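You operate a simulated robot arm through the tools that you are given. There is no shell and no other tool. Be economical: measure what you need, move in short steps, check, and stop when the job is done.

The job below is to be done with a simulated two-armed robot. You get a single attempt, and the scene is never put back.

TASK
Fetch the grey clip and set it on the desk top before the lighting desk. Press the flash button eight two times. Open the top drawer of the microphone bench, switch the switch of the belt pack with the cream door on and shut the drawer again. Take the white tape roll and put it on the top shelf of the open shelving. Push the lens flap shut. Put the teal module marked "57" from the sloping top of the lectern on the shelf inside the lectern and the teal module marked "25" on the top of the black cabinet. Take the orange clip on the front of the receiver bench and put it away on the hatch ledge in the booth. Put the pink cassette on the middle shelf of the open shelving. Put the grey module marked "22" from the fourth shelf from the bottom of the open shelving on the back of the microphone bench top and the grey module marked "75" on the second shelf from the bottom of the open shelving. Do these in any order.

It is judged by the outcome, as a careful person would: the job done as asked, and still so three seconds after it is handed in. It fails if anything else is knocked over, pushed out of place, dropped, spilled or broken.

THE ROBOT
Two 7-joint arms with two-finger grippers on one trunk, on a base that drives. Base frame: it is fixed to the floor where the robot stands at the start and does not move with it; the origin is under the middle of the robot, x ahead of it, y to its left, z up. Lengths are in cm, angles in rad, forces in N, time in s.
The left shoulder is at the start at [5, 19.1, 119.2], the right one opposite. With the tool pointing down near the work surface each hand reaches from about 10 to 72 cm from the robot's upright axis, wherever it stands, measured 20 degrees to its own side. Places, roughly: back of the microphone bench top [90, -380, 80]; desk top before the lighting desk [130, -220, 80]; flash button eight [110, -210, 80]; grey clip (4x4x4 cm) [50, 10, 110]; grey module [150, -775, 125]; hatch ledge in the booth (13x82 cm) [252, -238, 106]; lens flap [-480, -140, 90]; middle shelf of the open shelving [140, -770, 90]; orange clip (4x4x4 cm) [-200, -660, 80]; pink cassette [-100, -650, 75]; second shelf of the open shelving [140, -770, 50]; shelf inside the lectern [-480, -310, 70]; switch of the belt pack with the cream door [120, -420, 60]; teal module [-475, -300, 100]; top drawer of the microphone bench [130, -420, 60]; top of the black cabinet (15x48 cm) [-434, -132, 80]; top shelf of the open shelving [140, -770, 160]; white tape roll (11x11x5 cm) [100, -420, 80]. Payload 2.69 kg a hand.
The TCP of each hand is the grasp point between the finger pads, 2 cm short of the fingertips. In the tool frame z runs along the fingers and y along their closing line. Largest opening 10 cm; the body of the gripper starts 6.3 cm behind the TCP.
Orientation is told as [roll, pitch, yaw] about the base's x, y, z axes, in that order, counted from this pose: with the fingers straight down and closing along the base's y, the tool's x points along the base's -x, its y along +y and its z along -z.

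THE INTERFACE
- The arms move only by the tool servo_tool. It takes "left_steps", "right_steps" or both (then of equal length, played together; a hand with none holds still); each is a list of rows, each a list of 3 entries, a list of its own where there are three numbers: the shift along the base's x, y, z in mm, then the turn, a rotation vector about the base's x, y, z in rad, then the closure in counts, from 0 (fully open) to 255 (shut). In form: [[[dx, dy, dz], [rx, ry, rz], gripper], ...]. A call has 1 to 8 rows; each row is the pose to reach, as a shift and turn from the pose commanded when the call began. A row lasts 0.2 s, in which the tool goes at most 5 cm and 0.15 rad; a call with a longer step from one row to the next is refused whole, and so is a gripper value outside its range. A pose out of reach is approached as far as the arm can. The call stops where the force on the tool passes 40 N (or 10 N more than at its start, if that is more) or the arm is blocked; 0.2 s more then pass. The fingers move at their own pace (about 15.3 cm/s each) and stop on an object; they squeeze with about 30 N. The grip force told is the motor's: it shows also when the fingers shut on nothing. Time passes only in rows, and 0.2 s behind the last, so rows that repeat a pose let the fingers close. It gives the time, the measured TCP pose, the force on the tool (base axes), the opening and the grip force at its end, in the units of the frame above (readings bear some noise), with the torque about the TCP (base axes, N m) and any sound that the robot's microphone picked up.
- Cameras (640 x 400 px; columns grow to the right, rows downward): "scene" is now at [13.03, 1.8, 141.16]; the picture's right is [0.19, -0.98, 0.00], its down [-0.08, -0.02, -1.00] and it looks along [0.98, 0.18, -0.08] (base axes); focal length 215 px, centre (320, 200). "left" rides on the left gripper at [7, 1.8, -9.9] in its tool frame; the picture's right is [-0.26, 0.97, 0.00], its down [-0.75, -0.20, -0.63] and it looks along [-0.61, -0.16, 0.78] (tool axes); focal length 230 px, centre (320, 200). "right" rides on the right gripper at [7, -1.9, -9.9] in its tool frame; the picture's right is [0.26, 0.97, 0.00], its down [-0.75, 0.20, -0.63] and it looks along [-0.61, 0.16, 0.78] (tool axes); focal length 230 px, centre (320, 200). There is no depth. A picture from a camera that has moved, and an enlarged one, comes with that camera's place and axes in the base frame and with its lens.
- grab_frame(camera): a new picture of that camera. It takes no simulated time.
- lift_body(by): slides the trunk up (or, below 0, down) by that many cm; the arms and the scene camera ride with it, the base frame stays. It gives what a move gives, with no picture.
- steer(legs): drives the robot by 1 to 6 legs, each [ahead, left, turn to the left] in cm, cm and rad, along the robot's own axes; the way and the turn of a leg run together, so that a leg with both is an arc; at most 150 cm and 3.142 rad a leg. The arms and the cameras ride along, it lands a little off, and it stops where it bumps. It gives what a move gives.
- pan_tilt(pan, tilt): turns the head with the scene camera to pan (to the left, within 1.396 rad either way) and tilt (down, from -0.506 to 1.204), counted from straight ahead of the robot. It gives what a move gives.
- zoom(camera, box): a new picture of the part [left, top, right, bottom] of that camera's present view, enlarged. It takes no simulated time.
- job_done(): hands the job in; it is judged then, once.

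Go step by step. Nothing tells you exact positions but the pictures and the camera data: compare them with the known pose of the tool, close in by small moves and look again before you grip or let go. The budget is 535 turns and 316 pictures, counting those below and the enlarged ones. Unless the task says otherwise, let go and move clear before handing in, and close with one line.

The tools are called after ">>>" as name(argument=value, ...) on one line, values as JSON. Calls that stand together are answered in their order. servo_tool: Moves the arms, as the interface text tells. Its arguments: {"type":"object","properties":{"left_steps":{"type":"array"},"right_steps":{"type":"array"}},"required":[]} The other tools are called the same way: lift_body (by) slides the trunk up or down; steer (legs) drives the base; pan_tilt (pan, tilt) turns the head that bears the scene camera; grab_frame (camera) takes a picture; zoom (camera, box) takes an enlarged picture of a part of a camera's view; job_done () hands the job in.

At the start:

```text
time_s: 0.0
left_ee_pos: [46.84, 40.07, 128.67]
left_orientation: [0.001, 0.0, -0.001]
left_wrist_force: [0.0, -0.1, 0.5]
left_torque: [0.04, 0.0, 0.01]
left_finger_gap: 10.02
left_gripper_force: 0.1
right_ee_pos: [37.42, -3.66, 141.01]
right_orientation: [0.001, 0.001, 0.0]
right_wrist_force: [-0.3, -0.1, 0.4]
right_torque: [-0.01, 0.0, 0.05]
right_finger_gap: 9.99
right_gripper_force: 0.0
trunk travel left (down, up): [-25.0, 7.3]
robot x, y, heading: [-0.02, -0.0, 0.003]
head pan, tilt: [0.187, 0.084]
```

scene: 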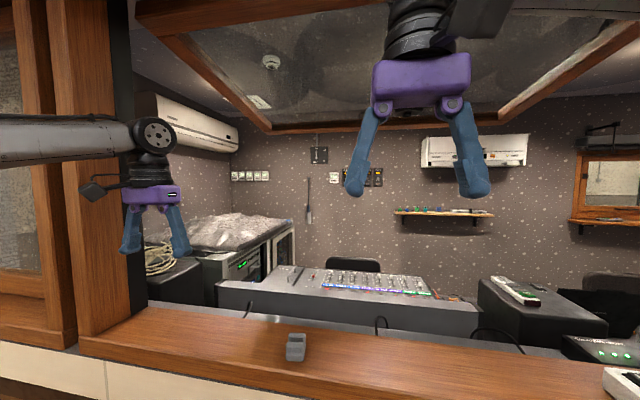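
right: 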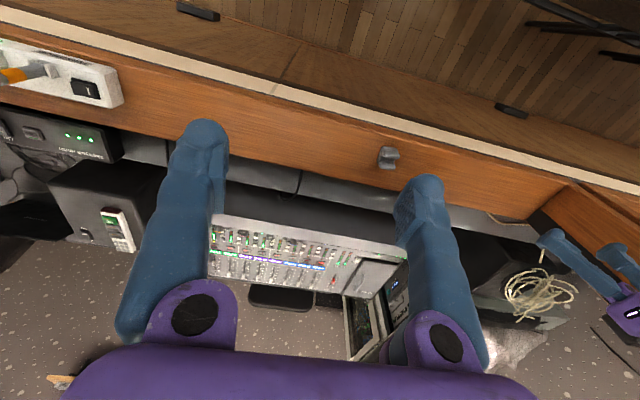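
left: 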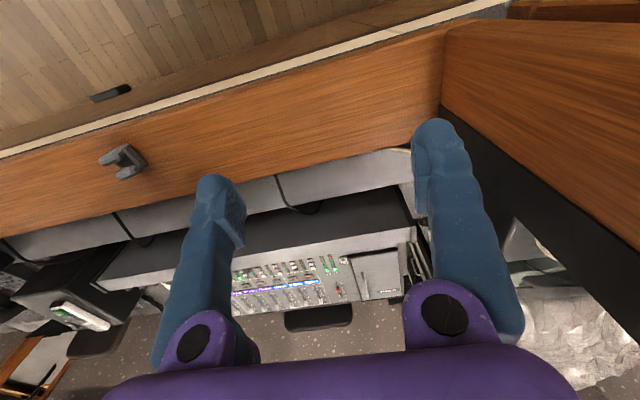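

I see the grey clip on the window sill, about [47.5, 12, 110]. I'll look closer from both hand cameras first.

>>> zoom(camera="left", box=[60, 110, 220, 210])

>>> zoom(camera="right", box=[310, 110, 470, 210])

>>> zoom(camera="scene", box=[216, 300, 376, 400])

```text
4.00 times, centred on (140, 160) of left
camera zoom: at [39.88, 41.88, 138.42], right [0.26, 0.97, 0.0], down [0.75, -0.2, 0.63], along [0.61, -0.16, -0.78], focal length 920 px, centre (1040, 360)
```

zoom: 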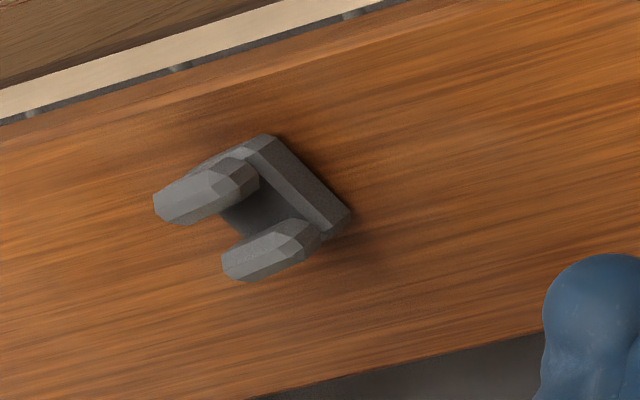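

```text
4.00 times, centred on (390, 160) of right
camera zoom: at [30.63, -5.52, 150.97], right [-0.26, 0.97, 0.0], down [0.75, 0.2, 0.63], along [0.61, 0.16, -0.78], focal length 920 px, centre (40, 360)
```

zoom: 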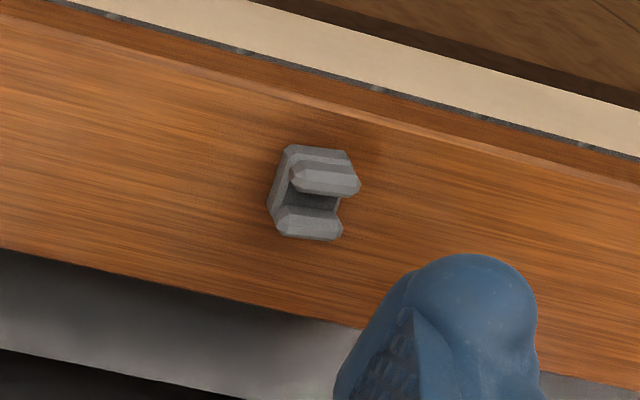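

```text
4.00 times, centred on (296, 350) of scene
camera zoom: at [13.03, 1.8, 141.16], right [0.19, -0.98, 0.0], down [-0.08, -0.02, -1.0], along [0.98, 0.18, -0.08], focal length 861 px, centre (416, -400)
```

zoom: 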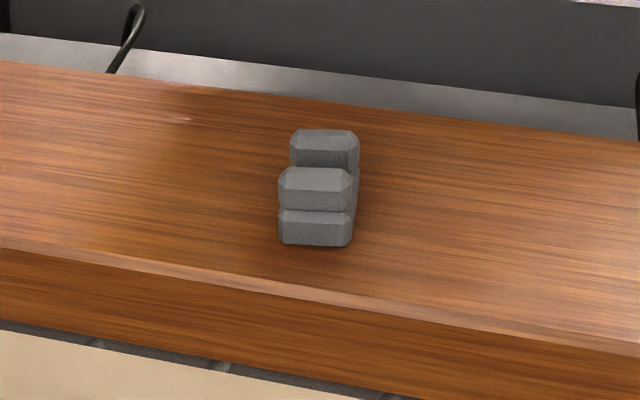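

The clip stands on its base with prongs up, centred about [47.9, 12.4], top z≈113, yawed about +0.19. I'll move the left hand over it and the right hand out of the way.

>>> servo_tool(left_steps=[[[0, -46, 0], [0, 0, 0.03], 0], [[0, -92, 0], [0, 0, 0.06], 0], [[0, -138, 0], [0, 0, 0.1], 0], [[5, -184, 0], [0, 0, 0.13], 0], [[10, -230, 0], [0, 0, 0.16], 0], [[10, -277, 0], [0, 0, 0.19], 0], [[10, -277, -40], [0, 0, 0.19], 0], [[10, -277, -80], [0, 0, 0.19], 0]], right_steps=[[[0, -45, 0], [0, 0, 0], 0], [[0, -90, 0], [0, 0, 0], 0], [[0, -135, 0], [0, 0, 0], 0], [[0, -180, 0], [0, 0, 0], 0], [[0, -220, 0], [0, 0, 0], 0], [[0, -220, 0], [0, 0, 0], 0], [[0, -220, 0], [0, 0, 0], 0], [[0, -220, 0], [0, 0, 0], 0]])

>>> grab_frame(camera="left")

>>> grab_frame(camera="scene")

```text
time_s: 1.8
left_ee_pos: [45.67, 15.61, 121.29]
left_orientation: [0.001, -0.001, 0.191]
left_wrist_force: [-0.1, -0.8, -0.8]
left_torque: [0.03, 0.05, -0.03]
left_finger_gap: 10.02
left_gripper_force: 0.0
left hand out of reach, approached as far as the arm can: row 5, 6, 7, 8
right_ee_pos: [37.35, -25.94, 140.77]
right_orientation: [0.0, -0.001, -0.001]
right_wrist_force: [-0.4, 0.3, -0.4]
right_torque: [0.02, -0.01, -0.02]
right_finger_gap: 10.04
right_gripper_force: 0.1
trunk travel left (down, up): [-25.0, 7.3]
robot x, y, heading: [-0.02, 0.03, -0.0]
head pan, tilt: [0.187, 0.084]
```

```text
309 pictures are left
camera left: at [38.47, 16.1, 130.88], right [0.07, 1.0, 0.0], down [0.77, -0.05, 0.63], along [0.63, -0.04, -0.78], focal length 230 px, centre (320, 200)
```

left: 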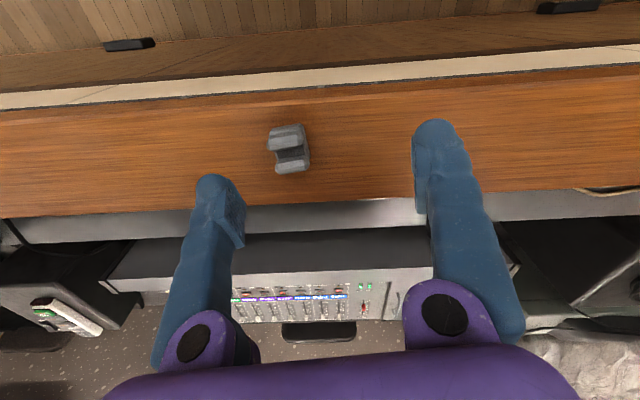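

```text
308 pictures are left
camera scene: at [13.08, 1.76, 141.16], right [0.19, -0.98, 0.0], down [-0.08, -0.01, -1.0], along [0.98, 0.18, -0.08], focal length 215 px, centre (320, 200)
```

scene: 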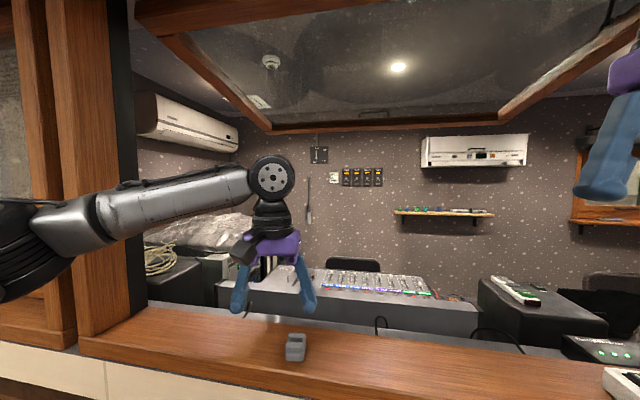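

The left arm is short of reach this far inward, so I'll slide the base right 12 cm.

>>> steer(legs=[[0, -12, 0]])

>>> grab_frame(camera="left")

```text
time_s: 3.5
left_ee_pos: [45.65, 3.79, 121.08]
left_orientation: [0.001, -0.001, 0.189]
left_wrist_force: [0.0, 0.2, 0.8]
left_torque: [-0.01, -0.02, -0.02]
left_finger_gap: 9.98
left_gripper_force: 0.0
right_ee_pos: [37.25, -37.78, 140.92]
right_orientation: [0.001, 0.001, -0.002]
right_wrist_force: [-0.2, 0.3, 0.4]
right_torque: [0.03, 0.02, -0.02]
right_finger_gap: 9.98
right_gripper_force: 0.0
trunk travel left (down, up): [-25.0, 7.3]
robot x, y, heading: [0.13, -11.71, -0.001]
head pan, tilt: [0.187, 0.084]
```

```text
307 pictures are left
camera left: at [38.45, 4.14, 130.9], right [0.07, 1.0, 0.0], down [0.77, -0.06, 0.63], along [0.63, -0.05, -0.78], focal length 230 px, centre (320, 200)
```

left: 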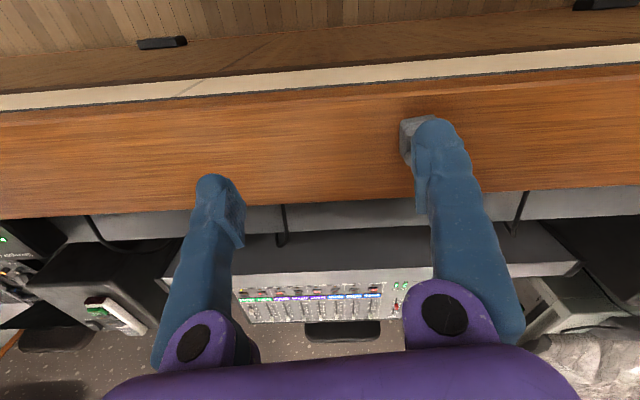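

>>> servo_tool(left_steps=[[[5, 40, 5], [0, 0, 0], 0], [[12, 80, 5], [0, 0, 0], 0], [[22, 86, 5], [0, 0, 0], 0]])

>>> grab_frame(camera="left")

>>> grab_frame(camera="scene")

```text
time_s: 4.3
left_ee_pos: [47.83, 12.43, 121.59]
left_orientation: [0.001, 0.0, 0.189]
left_wrist_force: [0.0, 1.0, 0.2]
left_torque: [0.0, 0.02, 0.02]
left_finger_gap: 10.03
left_gripper_force: 0.1
right_ee_pos: [37.3, -37.81, 140.93]
right_orientation: [0.001, -0.002, -0.001]
right_wrist_force: [-0.2, 0.2, 0.3]
right_torque: [0.01, -0.01, 0.01]
right_finger_gap: 10.02
right_gripper_force: 0.1
trunk travel left (down, up): [-25.0, 7.3]
robot x, y, heading: [-0.13, -11.63, -0.001]
head pan, tilt: [0.187, 0.084]
```

```text
306 pictures are left
camera left: at [40.72, 12.82, 131.4], right [0.07, 1.0, 0.0], down [0.77, -0.06, 0.63], along [0.63, -0.05, -0.78], focal length 230 px, centre (320, 200)
```

left: 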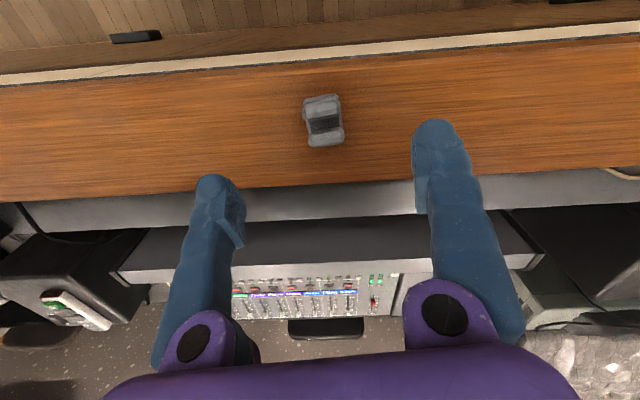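

```text
305 pictures are left
camera scene: at [13.05, -10.19, 141.15], right [0.18, -0.98, 0.0], down [-0.08, -0.01, -1.0], along [0.98, 0.18, -0.08], focal length 215 px, centre (320, 200)
```

scene: 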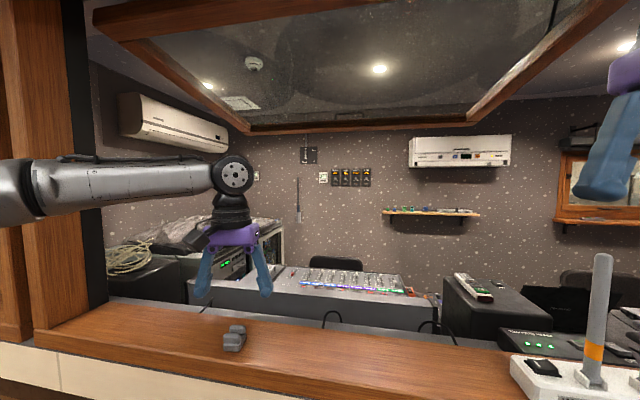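

Clip centred in the jaws; I'll descend and grip.

>>> servo_tool(left_steps=[[[2, 2, -45], [0, 0, 0], 0], [[2, 2, -80], [0, 0, 0], 0], [[2, 2, -99], [0, 0, 0], 0], [[2, 2, -99], [0, 0, 0], 255], [[2, 2, -99], [0, 0, 0], 255], [[2, 2, -99], [0, 0, 0], 255]])

>>> grab_frame(camera="left")

```text
time_s: 5.7
left_ee_pos: [47.79, 12.42, 112.0]
left_orientation: [-0.002, -0.006, 0.191]
left_wrist_force: [-1.4, 10.4, 25.6]
left_torque: [0.32, 0.1, -0.08]
left_finger_gap: 3.04
left_gripper_force: 30.2
right_ee_pos: [37.05, -37.62, 141.04]
right_orientation: [0.0, -0.003, -0.002]
right_wrist_force: [-0.7, -0.3, -0.6]
right_torque: [-0.01, -0.05, -0.01]
right_finger_gap: 10.0
right_gripper_force: 0.1
trunk travel left (down, up): [-25.0, 7.3]
robot x, y, heading: [-0.05, -11.73, -0.005]
head pan, tilt: [0.187, 0.084]
```

```text
304 pictures are left
camera left: at [40.58, 12.88, 121.61], right [0.07, 1.0, 0.0], down [0.77, -0.06, 0.63], along [0.63, -0.04, -0.77], focal length 230 px, centre (320, 200)
```

left: 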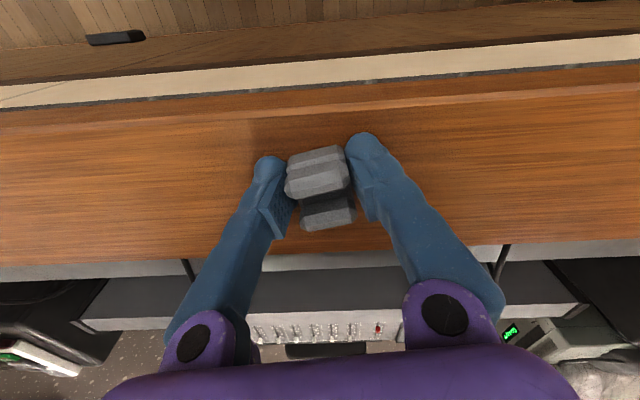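

Gripped (gap 3.0). I'll lift.

>>> servo_tool(left_steps=[[[0, 0, 40], [0, 0, 0], 255], [[0, 0, 90], [0, 0, 0], 255], [[0, 0, 140], [0, 0, 0], 255], [[-40, 0, 170], [0, 0, 0], 255], [[-80, 0, 190], [0, 0, 0], 255], [[-110, 0, 190], [0, 0, 0], 255]])

>>> pan_tilt(pan=-0.7, tilt=0.3)

>>> grab_frame(camera="scene")

>>> grab_frame(camera="left")

```text
time_s: 7.1
left_ee_pos: [36.92, 12.53, 130.94]
left_orientation: [0.002, -0.002, 0.188]
left_wrist_force: [-0.2, 1.0, -0.4]
left_torque: [-0.06, -0.03, 0.02]
left_finger_gap: 3.06
left_gripper_force: 30.4
right_ee_pos: [37.09, -37.68, 140.93]
right_orientation: [-0.001, 0.0, -0.002]
right_wrist_force: [0.8, 0.5, 0.7]
right_torque: [-0.01, 0.0, 0.02]
right_finger_gap: 10.0
right_gripper_force: 0.0
trunk travel left (down, up): [-25.0, 7.3]
robot x, y, heading: [-0.21, -12.11, -0.004]
head pan, tilt: [0.187, 0.084]
```

```text
time_s: 8.3
left_ee_pos: [36.98, 12.43, 130.95]
left_orientation: [0.0, 0.001, 0.188]
left_wrist_force: [1.4, 0.6, -0.1]
left_torque: [-0.03, -0.01, -0.03]
left_finger_gap: 3.06
left_gripper_force: 30.2
right_ee_pos: [37.22, -37.67, 140.8]
right_orientation: [0.002, 0.0, -0.001]
right_wrist_force: [-0.5, -0.7, -0.9]
right_torque: [-0.03, 0.01, 0.02]
right_finger_gap: 10.01
right_gripper_force: 0.1
trunk travel left (down, up): [-25.0, 7.3]
robot x, y, heading: [-0.08, -11.97, -0.002]
head pan, tilt: [-0.7, 0.3]
```

```text
303 pictures are left
camera scene: at [11.14, -17.86, 139.14], right [-0.65, -0.76, 0.0], down [-0.23, 0.19, -0.96], along [0.73, -0.62, -0.3], focal length 215 px, centre (320, 200)
```

scene: 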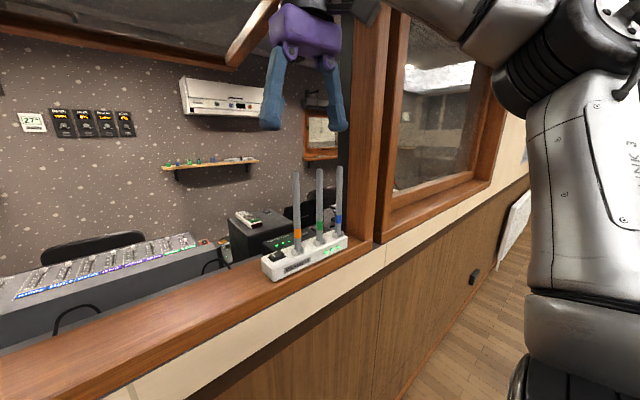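

```text
302 pictures are left
camera left: at [29.89, 12.92, 140.7], right [0.07, 1.0, 0.0], down [0.77, -0.06, 0.63], along [0.63, -0.05, -0.78], focal length 230 px, centre (320, 200)
```

left: 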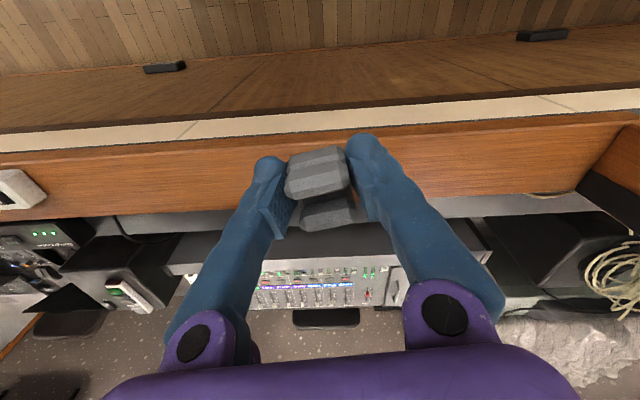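

Clip is held. I'll back away from the sill, then turn to face along -y to survey the room.

>>> steer(legs=[[-40, 0, 0]])

>>> pan_tilt(pan=-1.3, tilt=0.2)

>>> grab_frame(camera="scene")

```text
time_s: 10.8
left_ee_pos: [-2.56, 12.36, 130.99]
left_orientation: [0.0, 0.0, 0.182]
left_wrist_force: [0.5, -0.3, 0.9]
left_torque: [0.01, -0.03, 0.0]
left_finger_gap: 3.02
left_gripper_force: 30.1
right_ee_pos: [-2.75, -37.85, 140.96]
right_orientation: [0.001, 0.0, -0.011]
right_wrist_force: [-0.6, 0.3, -0.4]
right_torque: [0.0, -0.02, 0.0]
right_finger_gap: 10.02
right_gripper_force: 0.0
trunk travel left (down, up): [-25.0, 7.3]
robot x, y, heading: [-39.63, -12.09, -0.01]
head pan, tilt: [-0.7, 0.3]
```

```text
time_s: 11.8
left_ee_pos: [-2.49, 12.44, 130.93]
left_orientation: [0.0, 0.001, 0.185]
left_wrist_force: [0.4, -0.2, -0.6]
left_torque: [0.02, 0.01, -0.01]
left_finger_gap: 3.01
left_gripper_force: 29.9
right_ee_pos: [-2.66, -37.82, 140.92]
right_orientation: [-0.001, 0.002, -0.01]
right_wrist_force: [-0.5, 0.2, 0.0]
right_torque: [-0.01, -0.01, -0.02]
right_finger_gap: 10.02
right_gripper_force: 0.1
trunk travel left (down, up): [-25.0, 7.3]
robot x, y, heading: [-40.02, -11.71, -0.007]
head pan, tilt: [-1.3, 0.201]
```

```text
301 pictures are left
camera scene: at [-33.29, -20.66, 140.07], right [-0.97, -0.26, 0.0], down [-0.05, 0.19, -0.98], along [0.25, -0.95, -0.2], focal length 215 px, centre (320, 200)
```

scene: 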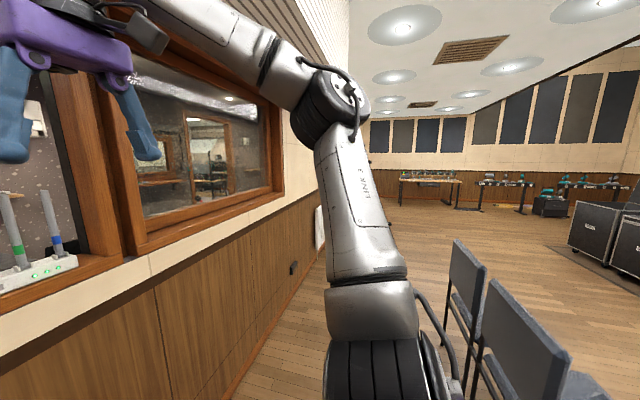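

It's a hall with the booth on the left and chairs at right. I'll turn right to face -y and look along.

>>> steer(legs=[[0, 0, -1.57]])

>>> pan_tilt(pan=0.0, tilt=0.2)

>>> grab_frame(camera="scene")

```text
time_s: 16.0
left_ee_pos: [-15.26, -48.69, 130.95]
left_orientation: [-0.001, -0.001, -1.381]
left_wrist_force: [0.0, 0.1, -0.2]
left_torque: [0.03, -0.02, -0.03]
left_finger_gap: 3.03
left_gripper_force: 30.0
right_ee_pos: [-65.52, -49.04, 140.87]
right_orientation: [-0.001, -0.001, -1.572]
right_wrist_force: [0.4, -0.1, -0.8]
right_torque: [-0.01, -0.03, 0.02]
right_finger_gap: 10.0
right_gripper_force: 0.1
trunk travel left (down, up): [-25.0, 7.3]
robot x, y, heading: [-39.95, -11.39, -1.572]
head pan, tilt: [-1.3, 0.201]
```

```text
time_s: 17.5
left_ee_pos: [-15.29, -48.81, 131.05]
left_orientation: [0.0, 0.0, -1.38]
left_wrist_force: [-0.4, 0.3, -0.3]
left_torque: [0.03, 0.02, 0.0]
left_finger_gap: 3.02
left_gripper_force: 29.7
right_ee_pos: [-65.49, -49.03, 140.85]
right_orientation: [-0.001, 0.0, -1.571]
right_wrist_force: [0.0, -0.4, -0.4]
right_torque: [-0.01, -0.02, -0.02]
right_finger_gap: 10.01
right_gripper_force: 0.1
trunk travel left (down, up): [-25.0, 7.3]
robot x, y, heading: [-39.62, -11.72, -1.57]
head pan, tilt: [0.0, 0.201]
```

```text
300 pictures are left
camera scene: at [-39.71, -24.95, 140.07], right [-1.0, 0.0, 0.0], down [0.0, 0.2, -0.98], along [0.0, -0.98, -0.2], focal length 215 px, centre (320, 200)
```

scene: 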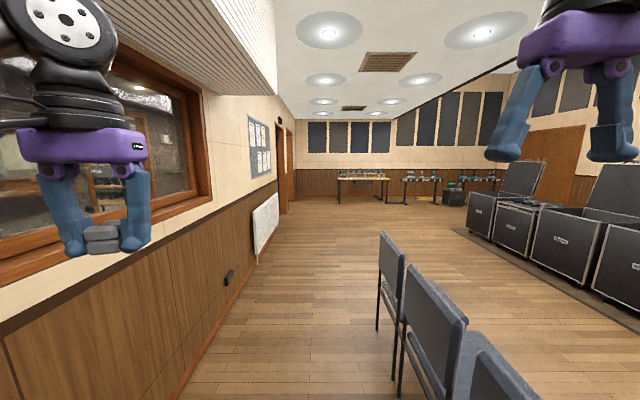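

Doorways lie down the left wall beyond the radiator. I'll drive along the corridor between wall and chairs toward y≈-320.

>>> steer(legs=[[20, 18, 0], [150, 0, 0], [120, 0, 0]])

>>> grab_frame(camera="scene")

```text
time_s: 32.5
left_ee_pos: [-3.47, -341.19, 130.88]
left_orientation: [0.0, -0.001, -1.414]
left_wrist_force: [0.6, 0.2, -0.5]
left_torque: [0.04, 0.01, -0.01]
left_finger_gap: 3.03
left_gripper_force: 29.6
right_ee_pos: [-53.72, -339.89, 140.92]
right_orientation: [0.002, -0.001, -1.603]
right_wrist_force: [0.0, -0.4, -0.1]
right_torque: [0.02, 0.0, 0.03]
right_finger_gap: 10.01
right_gripper_force: 0.1
trunk travel left (down, up): [-25.0, 7.3]
robot x, y, heading: [-26.63, -303.56, -1.605]
head pan, tilt: [0.0, 0.201]
```

```text
299 pictures are left
camera scene: at [-27.17, -316.65, 140.07], right [-1.0, 0.03, 0.0], down [0.01, 0.2, -0.98], along [-0.03, -0.98, -0.2], focal length 215 px, centre (320, 200)
```

scene: 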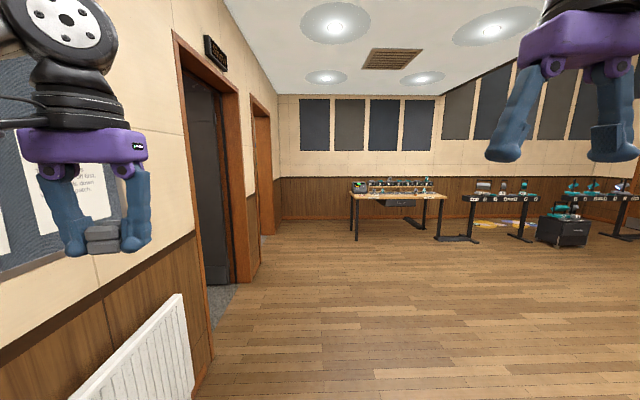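

Door 1 opening is about y -445..-530 at x≈58. I'll drive to be in front of it and turn to face it.

>>> steer(legs=[[100, 0, 0.035], [85, 0, 0], [0, 0, 1.57]])

>>> grab_frame(camera="scene")

```text
time_s: 45.7
left_ee_pos: [6.43, -464.8, 130.92]
left_orientation: [-0.001, 0.002, 0.2]
left_wrist_force: [0.1, 0.1, 0.2]
left_torque: [-0.01, -0.01, 0.01]
left_finger_gap: 3.06
left_gripper_force: 30.0
right_ee_pos: [7.22, -515.0, 140.89]
right_orientation: [0.001, 0.0, 0.01]
right_wrist_force: [-0.1, 1.2, 0.2]
right_torque: [0.01, -0.01, 0.01]
right_finger_gap: 9.99
right_gripper_force: 0.0
trunk travel left (down, up): [-25.0, 7.3]
robot x, y, heading: [-30.23, -489.71, 0.014]
head pan, tilt: [0.0, 0.201]
```

```text
298 pictures are left
camera scene: at [-17.03, -489.3, 140.07], right [0.01, -1.0, 0.0], down [-0.2, 0.0, -0.98], along [0.98, 0.01, -0.2], focal length 215 px, centre (320, 200)
```

scene: 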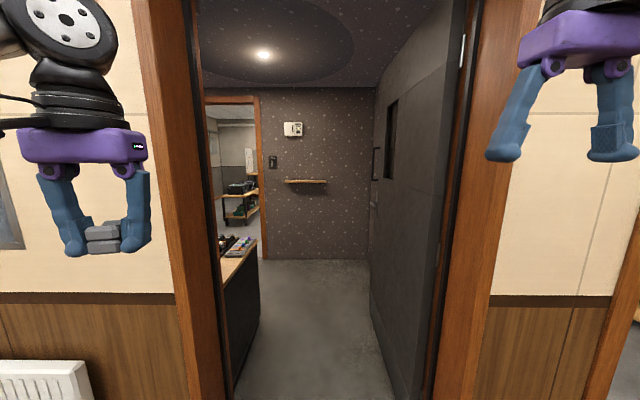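

The door stands open, with the microphone bench just inside on the left. Before driving through I'll check how far my elbows stick out.

>>> pan_tilt(pan=1.3, tilt=0.5)

>>> grab_frame(camera="scene")

>>> pan_tilt(pan=-1.3, tilt=0.5)

>>> grab_frame(camera="scene")

```text
time_s: 47.2
left_ee_pos: [6.41, -464.77, 130.94]
left_orientation: [0.0, -0.002, 0.199]
left_wrist_force: [-0.1, 1.3, -1.1]
left_torque: [0.02, 0.01, 0.02]
left_finger_gap: 3.03
left_gripper_force: 29.9
right_ee_pos: [7.1, -514.92, 140.93]
right_orientation: [0.001, -0.001, 0.009]
right_wrist_force: [0.4, 0.6, 0.0]
right_torque: [0.02, 0.05, -0.02]
right_finger_gap: 10.01
right_gripper_force: 0.1
trunk travel left (down, up): [-25.0, 7.3]
robot x, y, heading: [-30.36, -489.71, 0.01]
head pan, tilt: [1.3, 0.499]
```

```text
297 pictures are left
camera scene: at [-23.99, -480.61, 137.3], right [0.97, -0.26, 0.0], down [-0.12, -0.46, -0.88], along [0.23, 0.85, -0.48], focal length 215 px, centre (320, 200)
```

scene: 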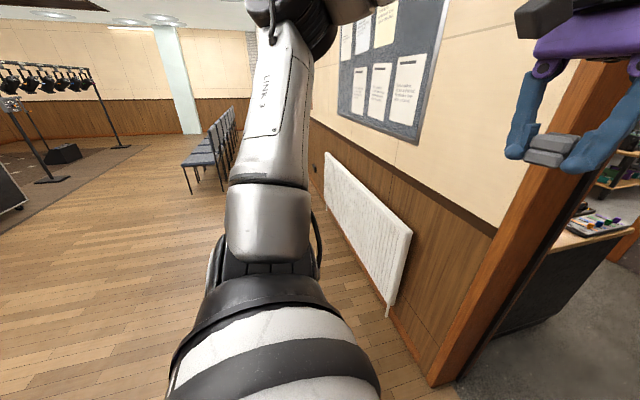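

```text
time_s: 49.5
left_ee_pos: [6.5, -464.7, 130.94]
left_orientation: [-0.002, 0.0, 0.201]
left_wrist_force: [0.3, 0.0, -0.1]
left_torque: [0.03, 0.01, 0.01]
left_finger_gap: 3.04
left_gripper_force: 30.4
right_ee_pos: [7.15, -514.95, 140.96]
right_orientation: [0.001, -0.001, 0.01]
right_wrist_force: [-0.7, 0.5, 0.0]
right_torque: [-0.02, 0.0, -0.03]
right_finger_gap: 10.02
right_gripper_force: 0.1
trunk travel left (down, up): [-25.0, 7.3]
robot x, y, heading: [-30.42, -489.68, 0.01]
head pan, tilt: [-1.3, 0.499]
```

```text
296 pictures are left
camera scene: at [-23.82, -498.14, 137.3], right [-0.96, -0.28, 0.0], down [-0.13, 0.46, -0.88], along [0.24, -0.84, -0.48], focal length 215 px, centre (320, 200)
```

scene: 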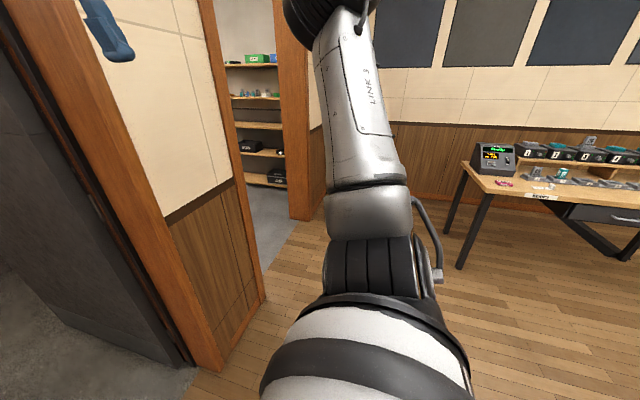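

Elbows stick out ~45 cm, too wide for the door. I'll stretch both hands forward to draw the elbows in.

>>> servo_tool(left_steps=[[[40, -10, 0], [0, 0, 0], 255], [[80, -20, 0], [0, 0, 0], 255], [[120, -30, -10], [0, 0, 0], 255], [[160, -40, -20], [0, 0, 0], 255], [[200, -40, -30], [0, 0, 0], 255], [[240, -40, -40], [0, 0, 0], 255], [[280, -40, -50], [0, 0, 0], 255]], right_steps=[[[40, 10, 0], [0, 0, 0], 0], [[80, 20, -10], [0, 0, 0], 0], [[120, 30, -30], [0, 0, 0], 0], [[160, 40, -60], [0, 0, 0], 0], [[200, 40, -90], [0, 0, 0], 0], [[240, 40, -120], [0, 0, 0], 0], [[280, 40, -150], [0, 0, 0], 0]])

>>> grab_frame(camera="scene")

```text
refused: row 4 steps farther than a row can; nothing moved
```

```text
295 pictures are left
camera scene: at [-23.82, -498.14, 137.3], right [-0.96, -0.28, 0.0], down [-0.13, 0.46, -0.88], along [0.24, -0.84, -0.48], focal length 215 px, centre (320, 200)
```

scene: 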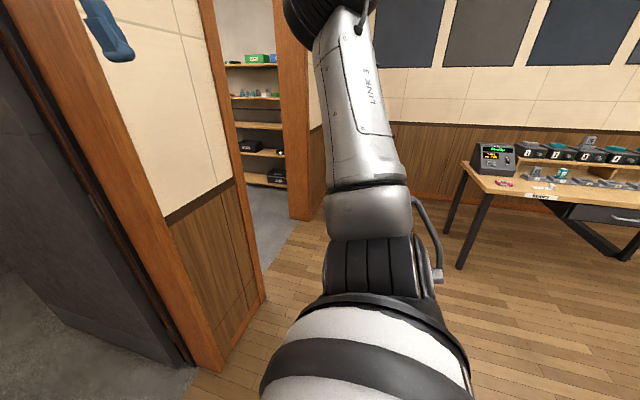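

>>> servo_tool(left_steps=[[[40, -10, 0], [0, 0, 0], 255], [[80, -20, 0], [0, 0, 0], 255], [[120, -30, -10], [0, 0, 0], 255], [[160, -40, -20], [0, 0, 0], 255], [[200, -40, -30], [0, 0, 0], 255], [[240, -40, -40], [0, 0, 0], 255], [[280, -40, -50], [0, 0, 0], 255]], right_steps=[[[40, 10, 0], [0, 0, 0], 0], [[80, 20, -20], [0, 0, 0], 0], [[120, 30, -40], [0, 0, 0], 0], [[160, 40, -60], [0, 0, 0], 0], [[200, 40, -85], [0, 0, 0], 0], [[240, 40, -110], [0, 0, 0], 0], [[280, 40, -135], [0, 0, 0], 0]])

>>> grab_frame(camera="scene")

```text
time_s: 51.1
left_ee_pos: [25.32, -461.32, 124.75]
left_orientation: [-0.001, 0.001, 0.2]
left_wrist_force: [1.0, -0.4, 0.2]
left_torque: [0.01, 0.02, -0.01]
left_finger_gap: 3.03
left_gripper_force: 30.1
left hand out of reach, approached as far as the arm can: row 3, 4, 5, 6, 7
right_ee_pos: [32.8, -510.62, 128.14]
right_orientation: [-0.002, -0.001, 0.013]
right_wrist_force: [0.0, -0.3, 0.2]
right_torque: [0.01, -0.01, 0.02]
right_finger_gap: 10.0
right_gripper_force: 0.1
right hand out of reach, approached as far as the arm can: row 7
trunk travel left (down, up): [-25.0, 7.3]
robot x, y, heading: [-30.54, -489.59, 0.009]
head pan, tilt: [-1.3, 0.499]
```

```text
294 pictures are left
camera scene: at [-23.78, -498.11, 137.3], right [-0.96, -0.28, 0.0], down [-0.13, 0.46, -0.88], along [0.24, -0.84, -0.48], focal length 215 px, centre (320, 200)
```

scene: 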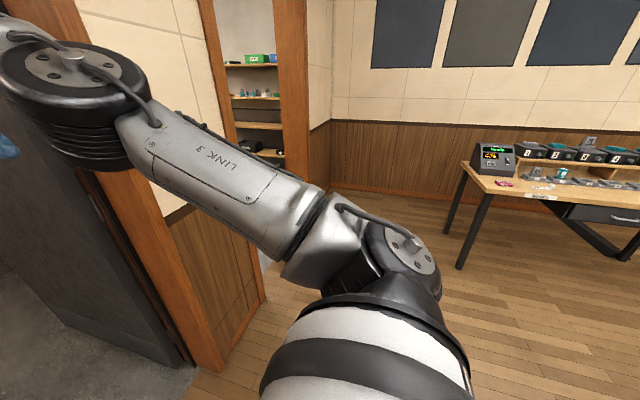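

Arms are now narrow. Checking the door gap once more straight ahead.

>>> pan_tilt(pan=0, tilt=0.55)

>>> grab_frame(camera="scene")

```text
time_s: 52.6
left_ee_pos: [25.1, -461.33, 125.01]
left_orientation: [0.0, -0.001, 0.201]
left_wrist_force: [0.7, 0.3, -0.5]
left_torque: [0.01, 0.0, 0.0]
left_finger_gap: 3.02
left_gripper_force: 29.8
right_ee_pos: [32.56, -510.64, 128.2]
right_orientation: [0.001, 0.002, 0.01]
right_wrist_force: [-0.1, 0.5, 0.1]
right_torque: [-0.01, 0.0, 0.0]
right_finger_gap: 10.01
right_gripper_force: 0.0
trunk travel left (down, up): [-25.0, 7.3]
robot x, y, heading: [-30.51, -489.94, 0.01]
head pan, tilt: [0.0, 0.55]
```

```text
293 pictures are left
camera scene: at [-17.36, -489.32, 136.84], right [0.01, -1.0, 0.0], down [-0.52, 0.0, -0.85], along [0.85, 0.01, -0.52], focal length 215 px, centre (320, 200)
```

scene: 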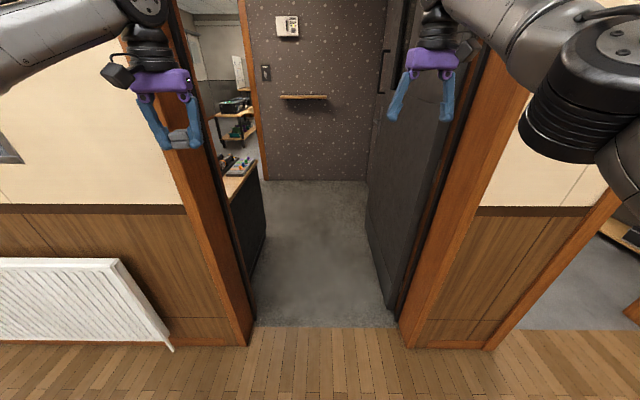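

Left elbow still sticks out a bit; I'll bring the left hand further in line.

>>> servo_tool(left_steps=[[[10, -35, -10], [0, 0, -0.1], 255], [[40, -70, -10], [0, 0, -0.2], 255], [[70, -80, 0], [0, 0, -0.2], 255], [[70, -80, 0], [0, 0, -0.2], 255]])

>>> grab_frame(camera="scene")

```text
time_s: 53.6
left_ee_pos: [23.53, -464.95, 123.19]
left_orientation: [-0.001, -0.002, 0.001]
left_wrist_force: [0.4, 0.1, 0.2]
left_torque: [0.0, 0.0, 0.0]
left_finger_gap: 3.0
left_gripper_force: 29.8
left hand out of reach, approached as far as the arm can: row 1, 2, 3, 4
right_ee_pos: [32.75, -510.73, 128.16]
right_orientation: [-0.002, -0.001, 0.011]
right_wrist_force: [-0.2, -0.2, 0.4]
right_torque: [-0.03, -0.02, 0.02]
right_finger_gap: 9.98
right_gripper_force: 0.1
trunk travel left (down, up): [-25.0, 7.3]
robot x, y, heading: [-30.35, -489.38, 0.01]
head pan, tilt: [0.0, 0.55]
```

```text
292 pictures are left
camera scene: at [-17.38, -489.31, 136.84], right [0.01, -1.0, 0.0], down [-0.52, -0.01, -0.85], along [0.85, 0.01, -0.52], focal length 215 px, centre (320, 200)
```

scene: 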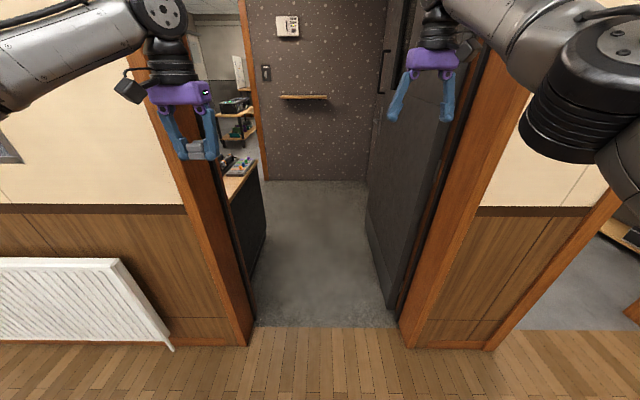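

The left elbow is stuck in a sideways posture; I'll back the hand up and in, mirroring the right's start, then stretch again.

>>> servo_tool(left_steps=[[[-40, 0, 20], [0, 0, 0], 255], [[-80, 0, 50], [0, 0, 0], 255], [[-110, 20, 90], [0, 0, 0], 255], [[-120, 40, 130], [0, 0, 0], 255], [[-130, 80, 160], [0, 0, 0], 255], [[-130, 120, 180], [0, 0, 0], 255]])

>>> grab_frame(camera="scene")

```text
refused: row 3 steps farther than a row can; nothing moved
```

```text
291 pictures are left
camera scene: at [-17.38, -489.31, 136.84], right [0.01, -1.0, 0.0], down [-0.52, -0.01, -0.85], along [0.85, 0.01, -0.52], focal length 215 px, centre (320, 200)
```

scene: 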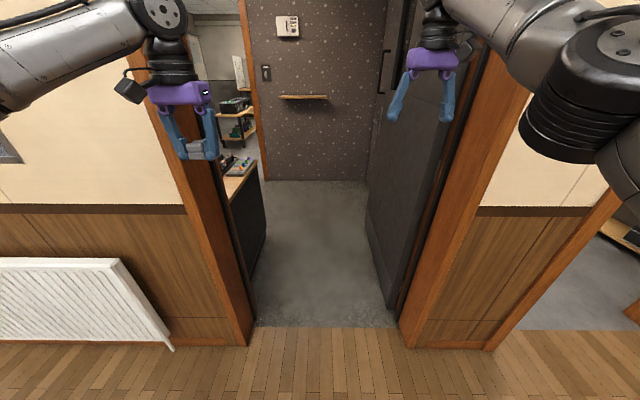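

I'll redo that with smaller steps.

>>> servo_tool(left_steps=[[[-40, 0, 20], [0, 0, 0], 255], [[-80, 0, 40], [0, 0, 0], 255], [[-110, 20, 70], [0, 0, 0], 255], [[-120, 40, 110], [0, 0, 0], 255], [[-130, 60, 150], [0, 0, 0], 255], [[-130, 80, 180], [0, 0, 0], 255]])

>>> grab_frame(camera="scene")

```text
time_s: 55.0
left_ee_pos: [10.46, -457.09, 140.39]
left_orientation: [-0.001, -0.005, -0.002]
left_wrist_force: [-0.1, -0.6, -0.8]
left_torque: [-0.03, -0.01, -0.01]
left_finger_gap: 3.01
left_gripper_force: 30.7
left hand out of reach, approached as far as the arm can: row 6
right_ee_pos: [32.6, -510.74, 128.26]
right_orientation: [0.001, -0.001, 0.013]
right_wrist_force: [-0.3, 0.3, -0.5]
right_torque: [0.04, -0.02, -0.01]
right_finger_gap: 9.99
right_gripper_force: 0.1
trunk travel left (down, up): [-25.0, 7.3]
robot x, y, heading: [-30.45, -489.46, 0.011]
head pan, tilt: [0.0, 0.55]
```

```text
290 pictures are left
camera scene: at [-17.42, -489.33, 136.85], right [0.01, -1.0, 0.0], down [-0.52, -0.01, -0.85], along [0.85, 0.01, -0.52], focal length 215 px, centre (320, 200)
```

scene: 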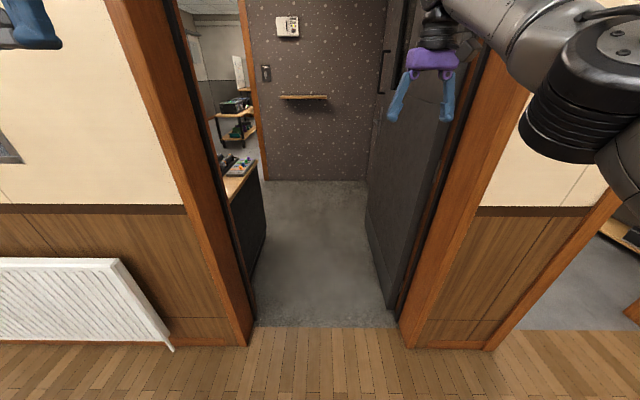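

>>> servo_tool(left_steps=[[[35, -15, -15], [0, 0, 0], 255], [[70, -30, -30], [0, 0, 0], 255], [[105, -45, -50], [0, 0, 0], 255], [[140, -60, -70], [0, 0, 0], 255], [[175, -75, -95], [0, 0, 0], 255], [[205, -90, -115], [0, 0, 0], 255], [[225, -100, -125], [0, 0, 0], 255]])

>>> grab_frame(camera="scene")

```text
time_s: 56.6
left_ee_pos: [24.56, -461.69, 125.7]
left_orientation: [0.0, -0.002, 0.001]
left_wrist_force: [-0.2, -0.3, 0.1]
left_torque: [0.03, 0.0, 0.0]
left_finger_gap: 3.03
left_gripper_force: 29.7
left hand out of reach, approached as far as the arm can: row 1, 2, 3, 4, 5, 6, 7
right_ee_pos: [32.54, -510.75, 128.19]
right_orientation: [0.0, 0.001, 0.011]
right_wrist_force: [-0.6, 0.2, -0.3]
right_torque: [0.02, -0.05, -0.01]
right_finger_gap: 10.0
right_gripper_force: 0.1
trunk travel left (down, up): [-25.0, 7.3]
robot x, y, heading: [-30.14, -489.79, 0.015]
head pan, tilt: [0.0, 0.55]
```

```text
289 pictures are left
camera scene: at [-17.4, -489.31, 136.85], right [0.01, -1.0, 0.0], down [-0.52, -0.01, -0.85], along [0.85, 0.01, -0.52], focal length 215 px, centre (320, 200)
```

scene: 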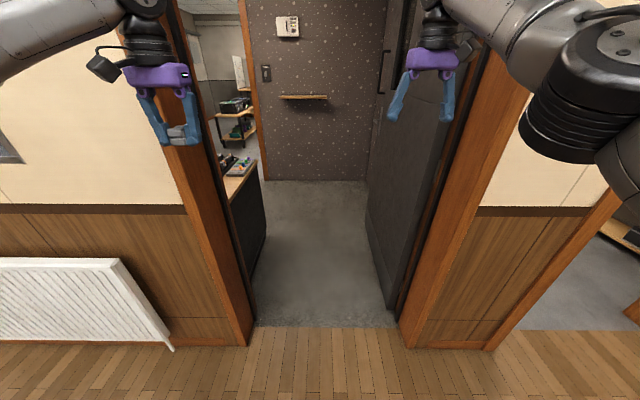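

>>> pan_tilt(pan=1.0, tilt=0.4)

>>> grab_frame(camera="scene")

```text
time_s: 57.9
left_ee_pos: [24.44, -461.7, 125.81]
left_orientation: [0.0, -0.002, 0.002]
left_wrist_force: [1.0, 0.8, -0.5]
left_torque: [0.03, -0.01, -0.03]
left_finger_gap: 3.02
left_gripper_force: 30.0
right_ee_pos: [32.58, -510.79, 128.19]
right_orientation: [-0.001, -0.001, 0.01]
right_wrist_force: [-0.4, -0.6, 0.1]
right_torque: [0.0, -0.01, -0.01]
right_finger_gap: 9.98
right_gripper_force: 0.1
trunk travel left (down, up): [-25.0, 7.3]
robot x, y, heading: [-30.18, -489.39, 0.015]
head pan, tilt: [1.0, 0.4]
```

```text
288 pictures are left
camera scene: at [-21.41, -481.56, 138.21], right [0.85, -0.53, 0.0], down [-0.21, -0.33, -0.92], along [0.49, 0.78, -0.39], focal length 215 px, centre (320, 200)
```

scene: 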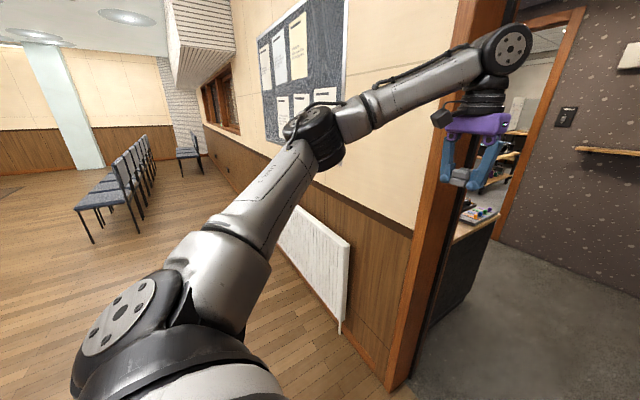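

I'll try lowering the left hand and stretching forward there.

>>> servo_tool(left_steps=[[[-20, 10, -40], [0, 0, 0], 255], [[-20, 10, -80], [0, 0, 0], 255], [[-10, 0, -120], [0, 0, 0], 255], [[10, -20, -160], [0, 0, 0], 255], [[40, -40, -190], [0, 0, 0], 255], [[70, -60, -210], [0, 0, 0], 255], [[100, -70, -220], [0, 0, 0], 255]])

>>> grab_frame(camera="scene")

```text
time_s: 59.5
left_ee_pos: [27.32, -464.21, 105.19]
left_orientation: [-0.001, -0.001, 0.002]
left_wrist_force: [0.0, 0.6, 0.1]
left_torque: [-0.02, 0.0, 0.0]
left_finger_gap: 3.02
left_gripper_force: 29.8
left hand out of reach, approached as far as the arm can: row 5, 6, 7
right_ee_pos: [32.59, -510.73, 128.11]
right_orientation: [0.0, 0.001, 0.012]
right_wrist_force: [0.3, 0.0, -0.2]
right_torque: [-0.05, 0.04, 0.0]
right_finger_gap: 10.0
right_gripper_force: 0.0
trunk travel left (down, up): [-25.0, 7.3]
robot x, y, heading: [-30.5, -489.9, 0.01]
head pan, tilt: [1.0, 0.4]
```

```text
287 pictures are left
camera scene: at [-21.36, -481.52, 138.2], right [0.85, -0.53, 0.0], down [-0.21, -0.33, -0.92], along [0.49, 0.78, -0.39], focal length 215 px, centre (320, 200)
```

scene: 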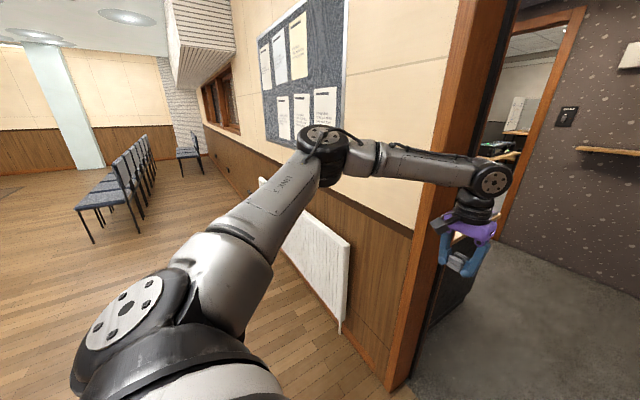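

I'll test whether yawing the hand inward frees the wrist limit.

>>> servo_tool(left_steps=[[[-20, 0, 30], [0, 0, 0.12], 255], [[-20, 0, 60], [0, 0, 0.26], 255], [[-20, 0, 90], [0, 0, 0.4], 255], [[0, 0, 120], [0, 0, 0.54], 255], [[40, -10, 130], [0, 0, 0.65], 255], [[80, -20, 140], [0, 0, 0.65], 255], [[120, -30, 140], [0, 0, 0.65], 255]])

>>> grab_frame(camera="scene")

```text
time_s: 61.1
left_ee_pos: [28.2, -461.56, 116.96]
left_orientation: [-0.003, -0.002, 0.653]
left_wrist_force: [0.0, 0.3, -0.4]
left_torque: [-0.02, 0.0, -0.02]
left_finger_gap: 3.02
left_gripper_force: 30.7
left hand out of reach, approached as far as the arm can: row 4, 5, 6, 7
right_ee_pos: [32.76, -510.66, 128.24]
right_orientation: [0.0, 0.0, 0.009]
right_wrist_force: [-1.1, -0.3, 0.4]
right_torque: [0.02, -0.01, -0.01]
right_finger_gap: 9.97
right_gripper_force: 0.1
trunk travel left (down, up): [-25.0, 7.3]
robot x, y, heading: [-30.37, -489.6, 0.014]
head pan, tilt: [1.0, 0.4]
```

```text
286 pictures are left
camera scene: at [-21.41, -481.54, 138.21], right [0.85, -0.53, 0.0], down [-0.21, -0.33, -0.92], along [0.49, 0.78, -0.39], focal length 215 px, centre (320, 200)
```

scene: 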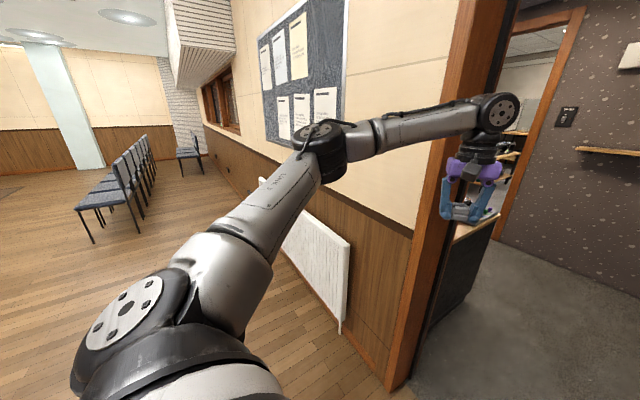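

Another idea: raise the left hand high so the arm is straight up-and-forward, drawing the elbow in.

>>> servo_tool(left_steps=[[[-30, 0, 35], [0, 0, -0.12], 255], [[-65, 0, 70], [0, 0, -0.26], 255], [[-100, 0, 105], [0, 0, -0.4], 255], [[-130, 0, 140], [0, 0, -0.54], 255], [[-160, -10, 175], [0, 0, -0.65], 255], [[-180, -20, 210], [0, 0, -0.65], 255], [[-190, -30, 250], [0, 0, -0.65], 255], [[-190, -40, 290], [0, 0, -0.65], 255]])

>>> grab_frame(camera="scene")

```text
time_s: 62.9
left_ee_pos: [7.93, -463.87, 140.12]
left_orientation: [-0.001, -0.002, 0.0]
left_wrist_force: [0.5, -0.1, -0.7]
left_torque: [-0.01, -0.02, -0.02]
left_finger_gap: 3.04
left_gripper_force: 30.5
left hand out of reach, approached as far as the arm can: row 7, 8
right_ee_pos: [32.71, -510.74, 128.14]
right_orientation: [0.002, -0.001, 0.011]
right_wrist_force: [0.2, -0.2, -0.3]
right_torque: [-0.01, 0.03, -0.01]
right_finger_gap: 9.99
right_gripper_force: 0.1
trunk travel left (down, up): [-25.0, 7.3]
robot x, y, heading: [-30.54, -489.77, 0.007]
head pan, tilt: [1.0, 0.4]
```

```text
285 pictures are left
camera scene: at [-21.4, -481.56, 138.21], right [0.85, -0.53, 0.0], down [-0.21, -0.33, -0.92], along [0.49, 0.78, -0.39], focal length 215 px, centre (320, 200)
```

scene: 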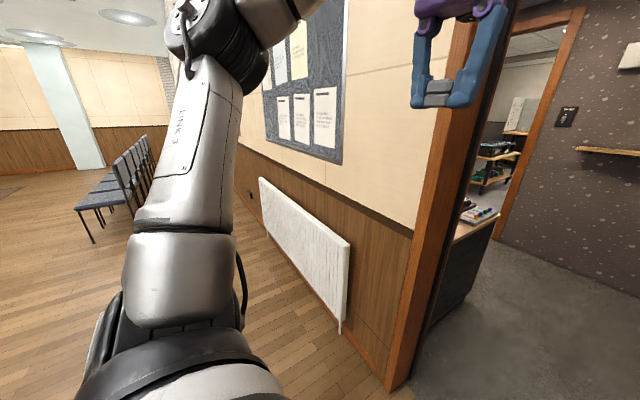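

The left posture now mirrors the right's original one. I'll replay the right's successful path mirrored.

>>> servo_tool(left_steps=[[[40, -10, 0], [0, 0, 0], 255], [[80, -20, -20], [0, 0, 0], 255], [[120, -30, -40], [0, 0, 0], 255], [[160, -40, -60], [0, 0, 0], 255], [[200, -40, -85], [0, 0, 0], 255], [[240, -40, -110], [0, 0, 0], 255]])

>>> grab_frame(camera="scene")

```text
time_s: 64.3
left_ee_pos: [23.37, -462.86, 126.45]
left_orientation: [-0.001, -0.002, 0.001]
left_wrist_force: [-0.4, 0.4, -0.6]
left_torque: [-0.01, 0.0, -0.02]
left_finger_gap: 3.03
left_gripper_force: 29.6
left hand out of reach, approached as far as the arm can: row 1, 2, 3, 4, 5, 6
right_ee_pos: [32.79, -510.59, 128.14]
right_orientation: [-0.002, -0.002, 0.013]
right_wrist_force: [-0.3, 0.3, 0.4]
right_torque: [0.0, -0.01, 0.04]
right_finger_gap: 10.01
right_gripper_force: 0.0
trunk travel left (down, up): [-25.0, 7.3]
robot x, y, heading: [-30.41, -489.55, 0.01]
head pan, tilt: [1.0, 0.4]
```

```text
284 pictures are left
camera scene: at [-21.4, -481.55, 138.21], right [0.85, -0.53, 0.0], down [-0.21, -0.33, -0.92], along [0.49, 0.78, -0.39], focal length 215 px, centre (320, 200)
```

scene: 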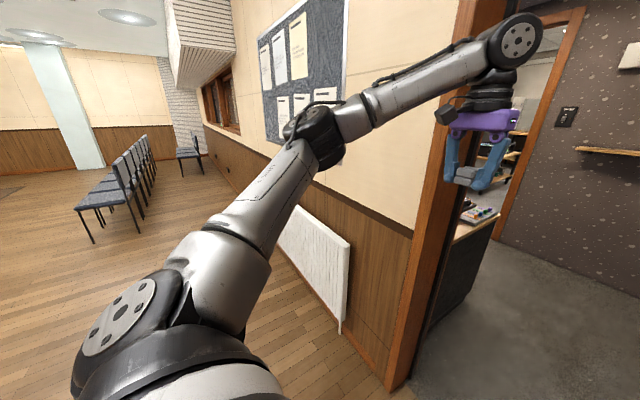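

Left elbow still out. I'll try pitching the left hand forward so the arm can straighten.

>>> servo_tool(left_steps=[[[10, 0, 0], [0, -0.14, 0], 255], [[20, -5, 0], [0, -0.28, 0], 255], [[30, -10, 0], [0, -0.42, 0], 255], [[50, -20, 0], [0, -0.56, 0], 255], [[80, -30, 0], [0, -0.7, 0], 255], [[110, -35, -10], [0, -0.84, 0], 255], [[140, -40, -20], [0, -0.98, 0], 255], [[170, -45, -30], [0, -1.1, 0], 255]])

>>> grab_frame(camera="scene")

```text
time_s: 66.1
left_ee_pos: [40.79, -467.34, 123.38]
left_orientation: [-0.002, -1.1, 0.004]
left_wrist_force: [0.3, -0.6, 0.1]
left_torque: [-0.01, 0.02, -0.02]
left_finger_gap: 3.02
left_gripper_force: 29.8
right_ee_pos: [32.77, -510.72, 128.19]
right_orientation: [-0.001, 0.002, 0.011]
right_wrist_force: [-0.2, 0.0, 0.7]
right_torque: [-0.02, 0.04, 0.01]
right_finger_gap: 10.02
right_gripper_force: 0.1
trunk travel left (down, up): [-25.0, 7.3]
robot x, y, heading: [-30.27, -489.71, 0.01]
head pan, tilt: [1.0, 0.4]
```

```text
283 pictures are left
camera scene: at [-21.29, -481.53, 138.2], right [0.85, -0.53, 0.0], down [-0.21, -0.33, -0.92], along [0.49, 0.78, -0.39], focal length 215 px, centre (320, 200)
```

scene: 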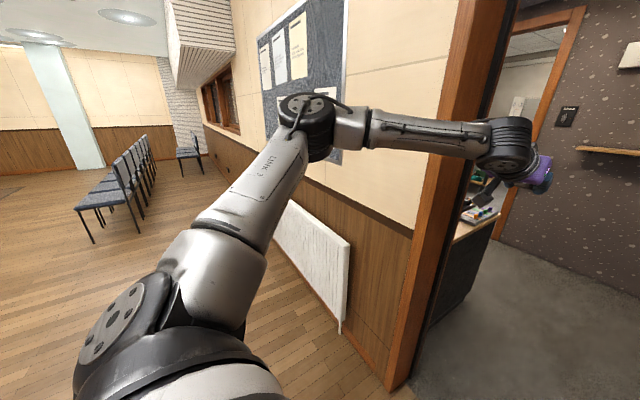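

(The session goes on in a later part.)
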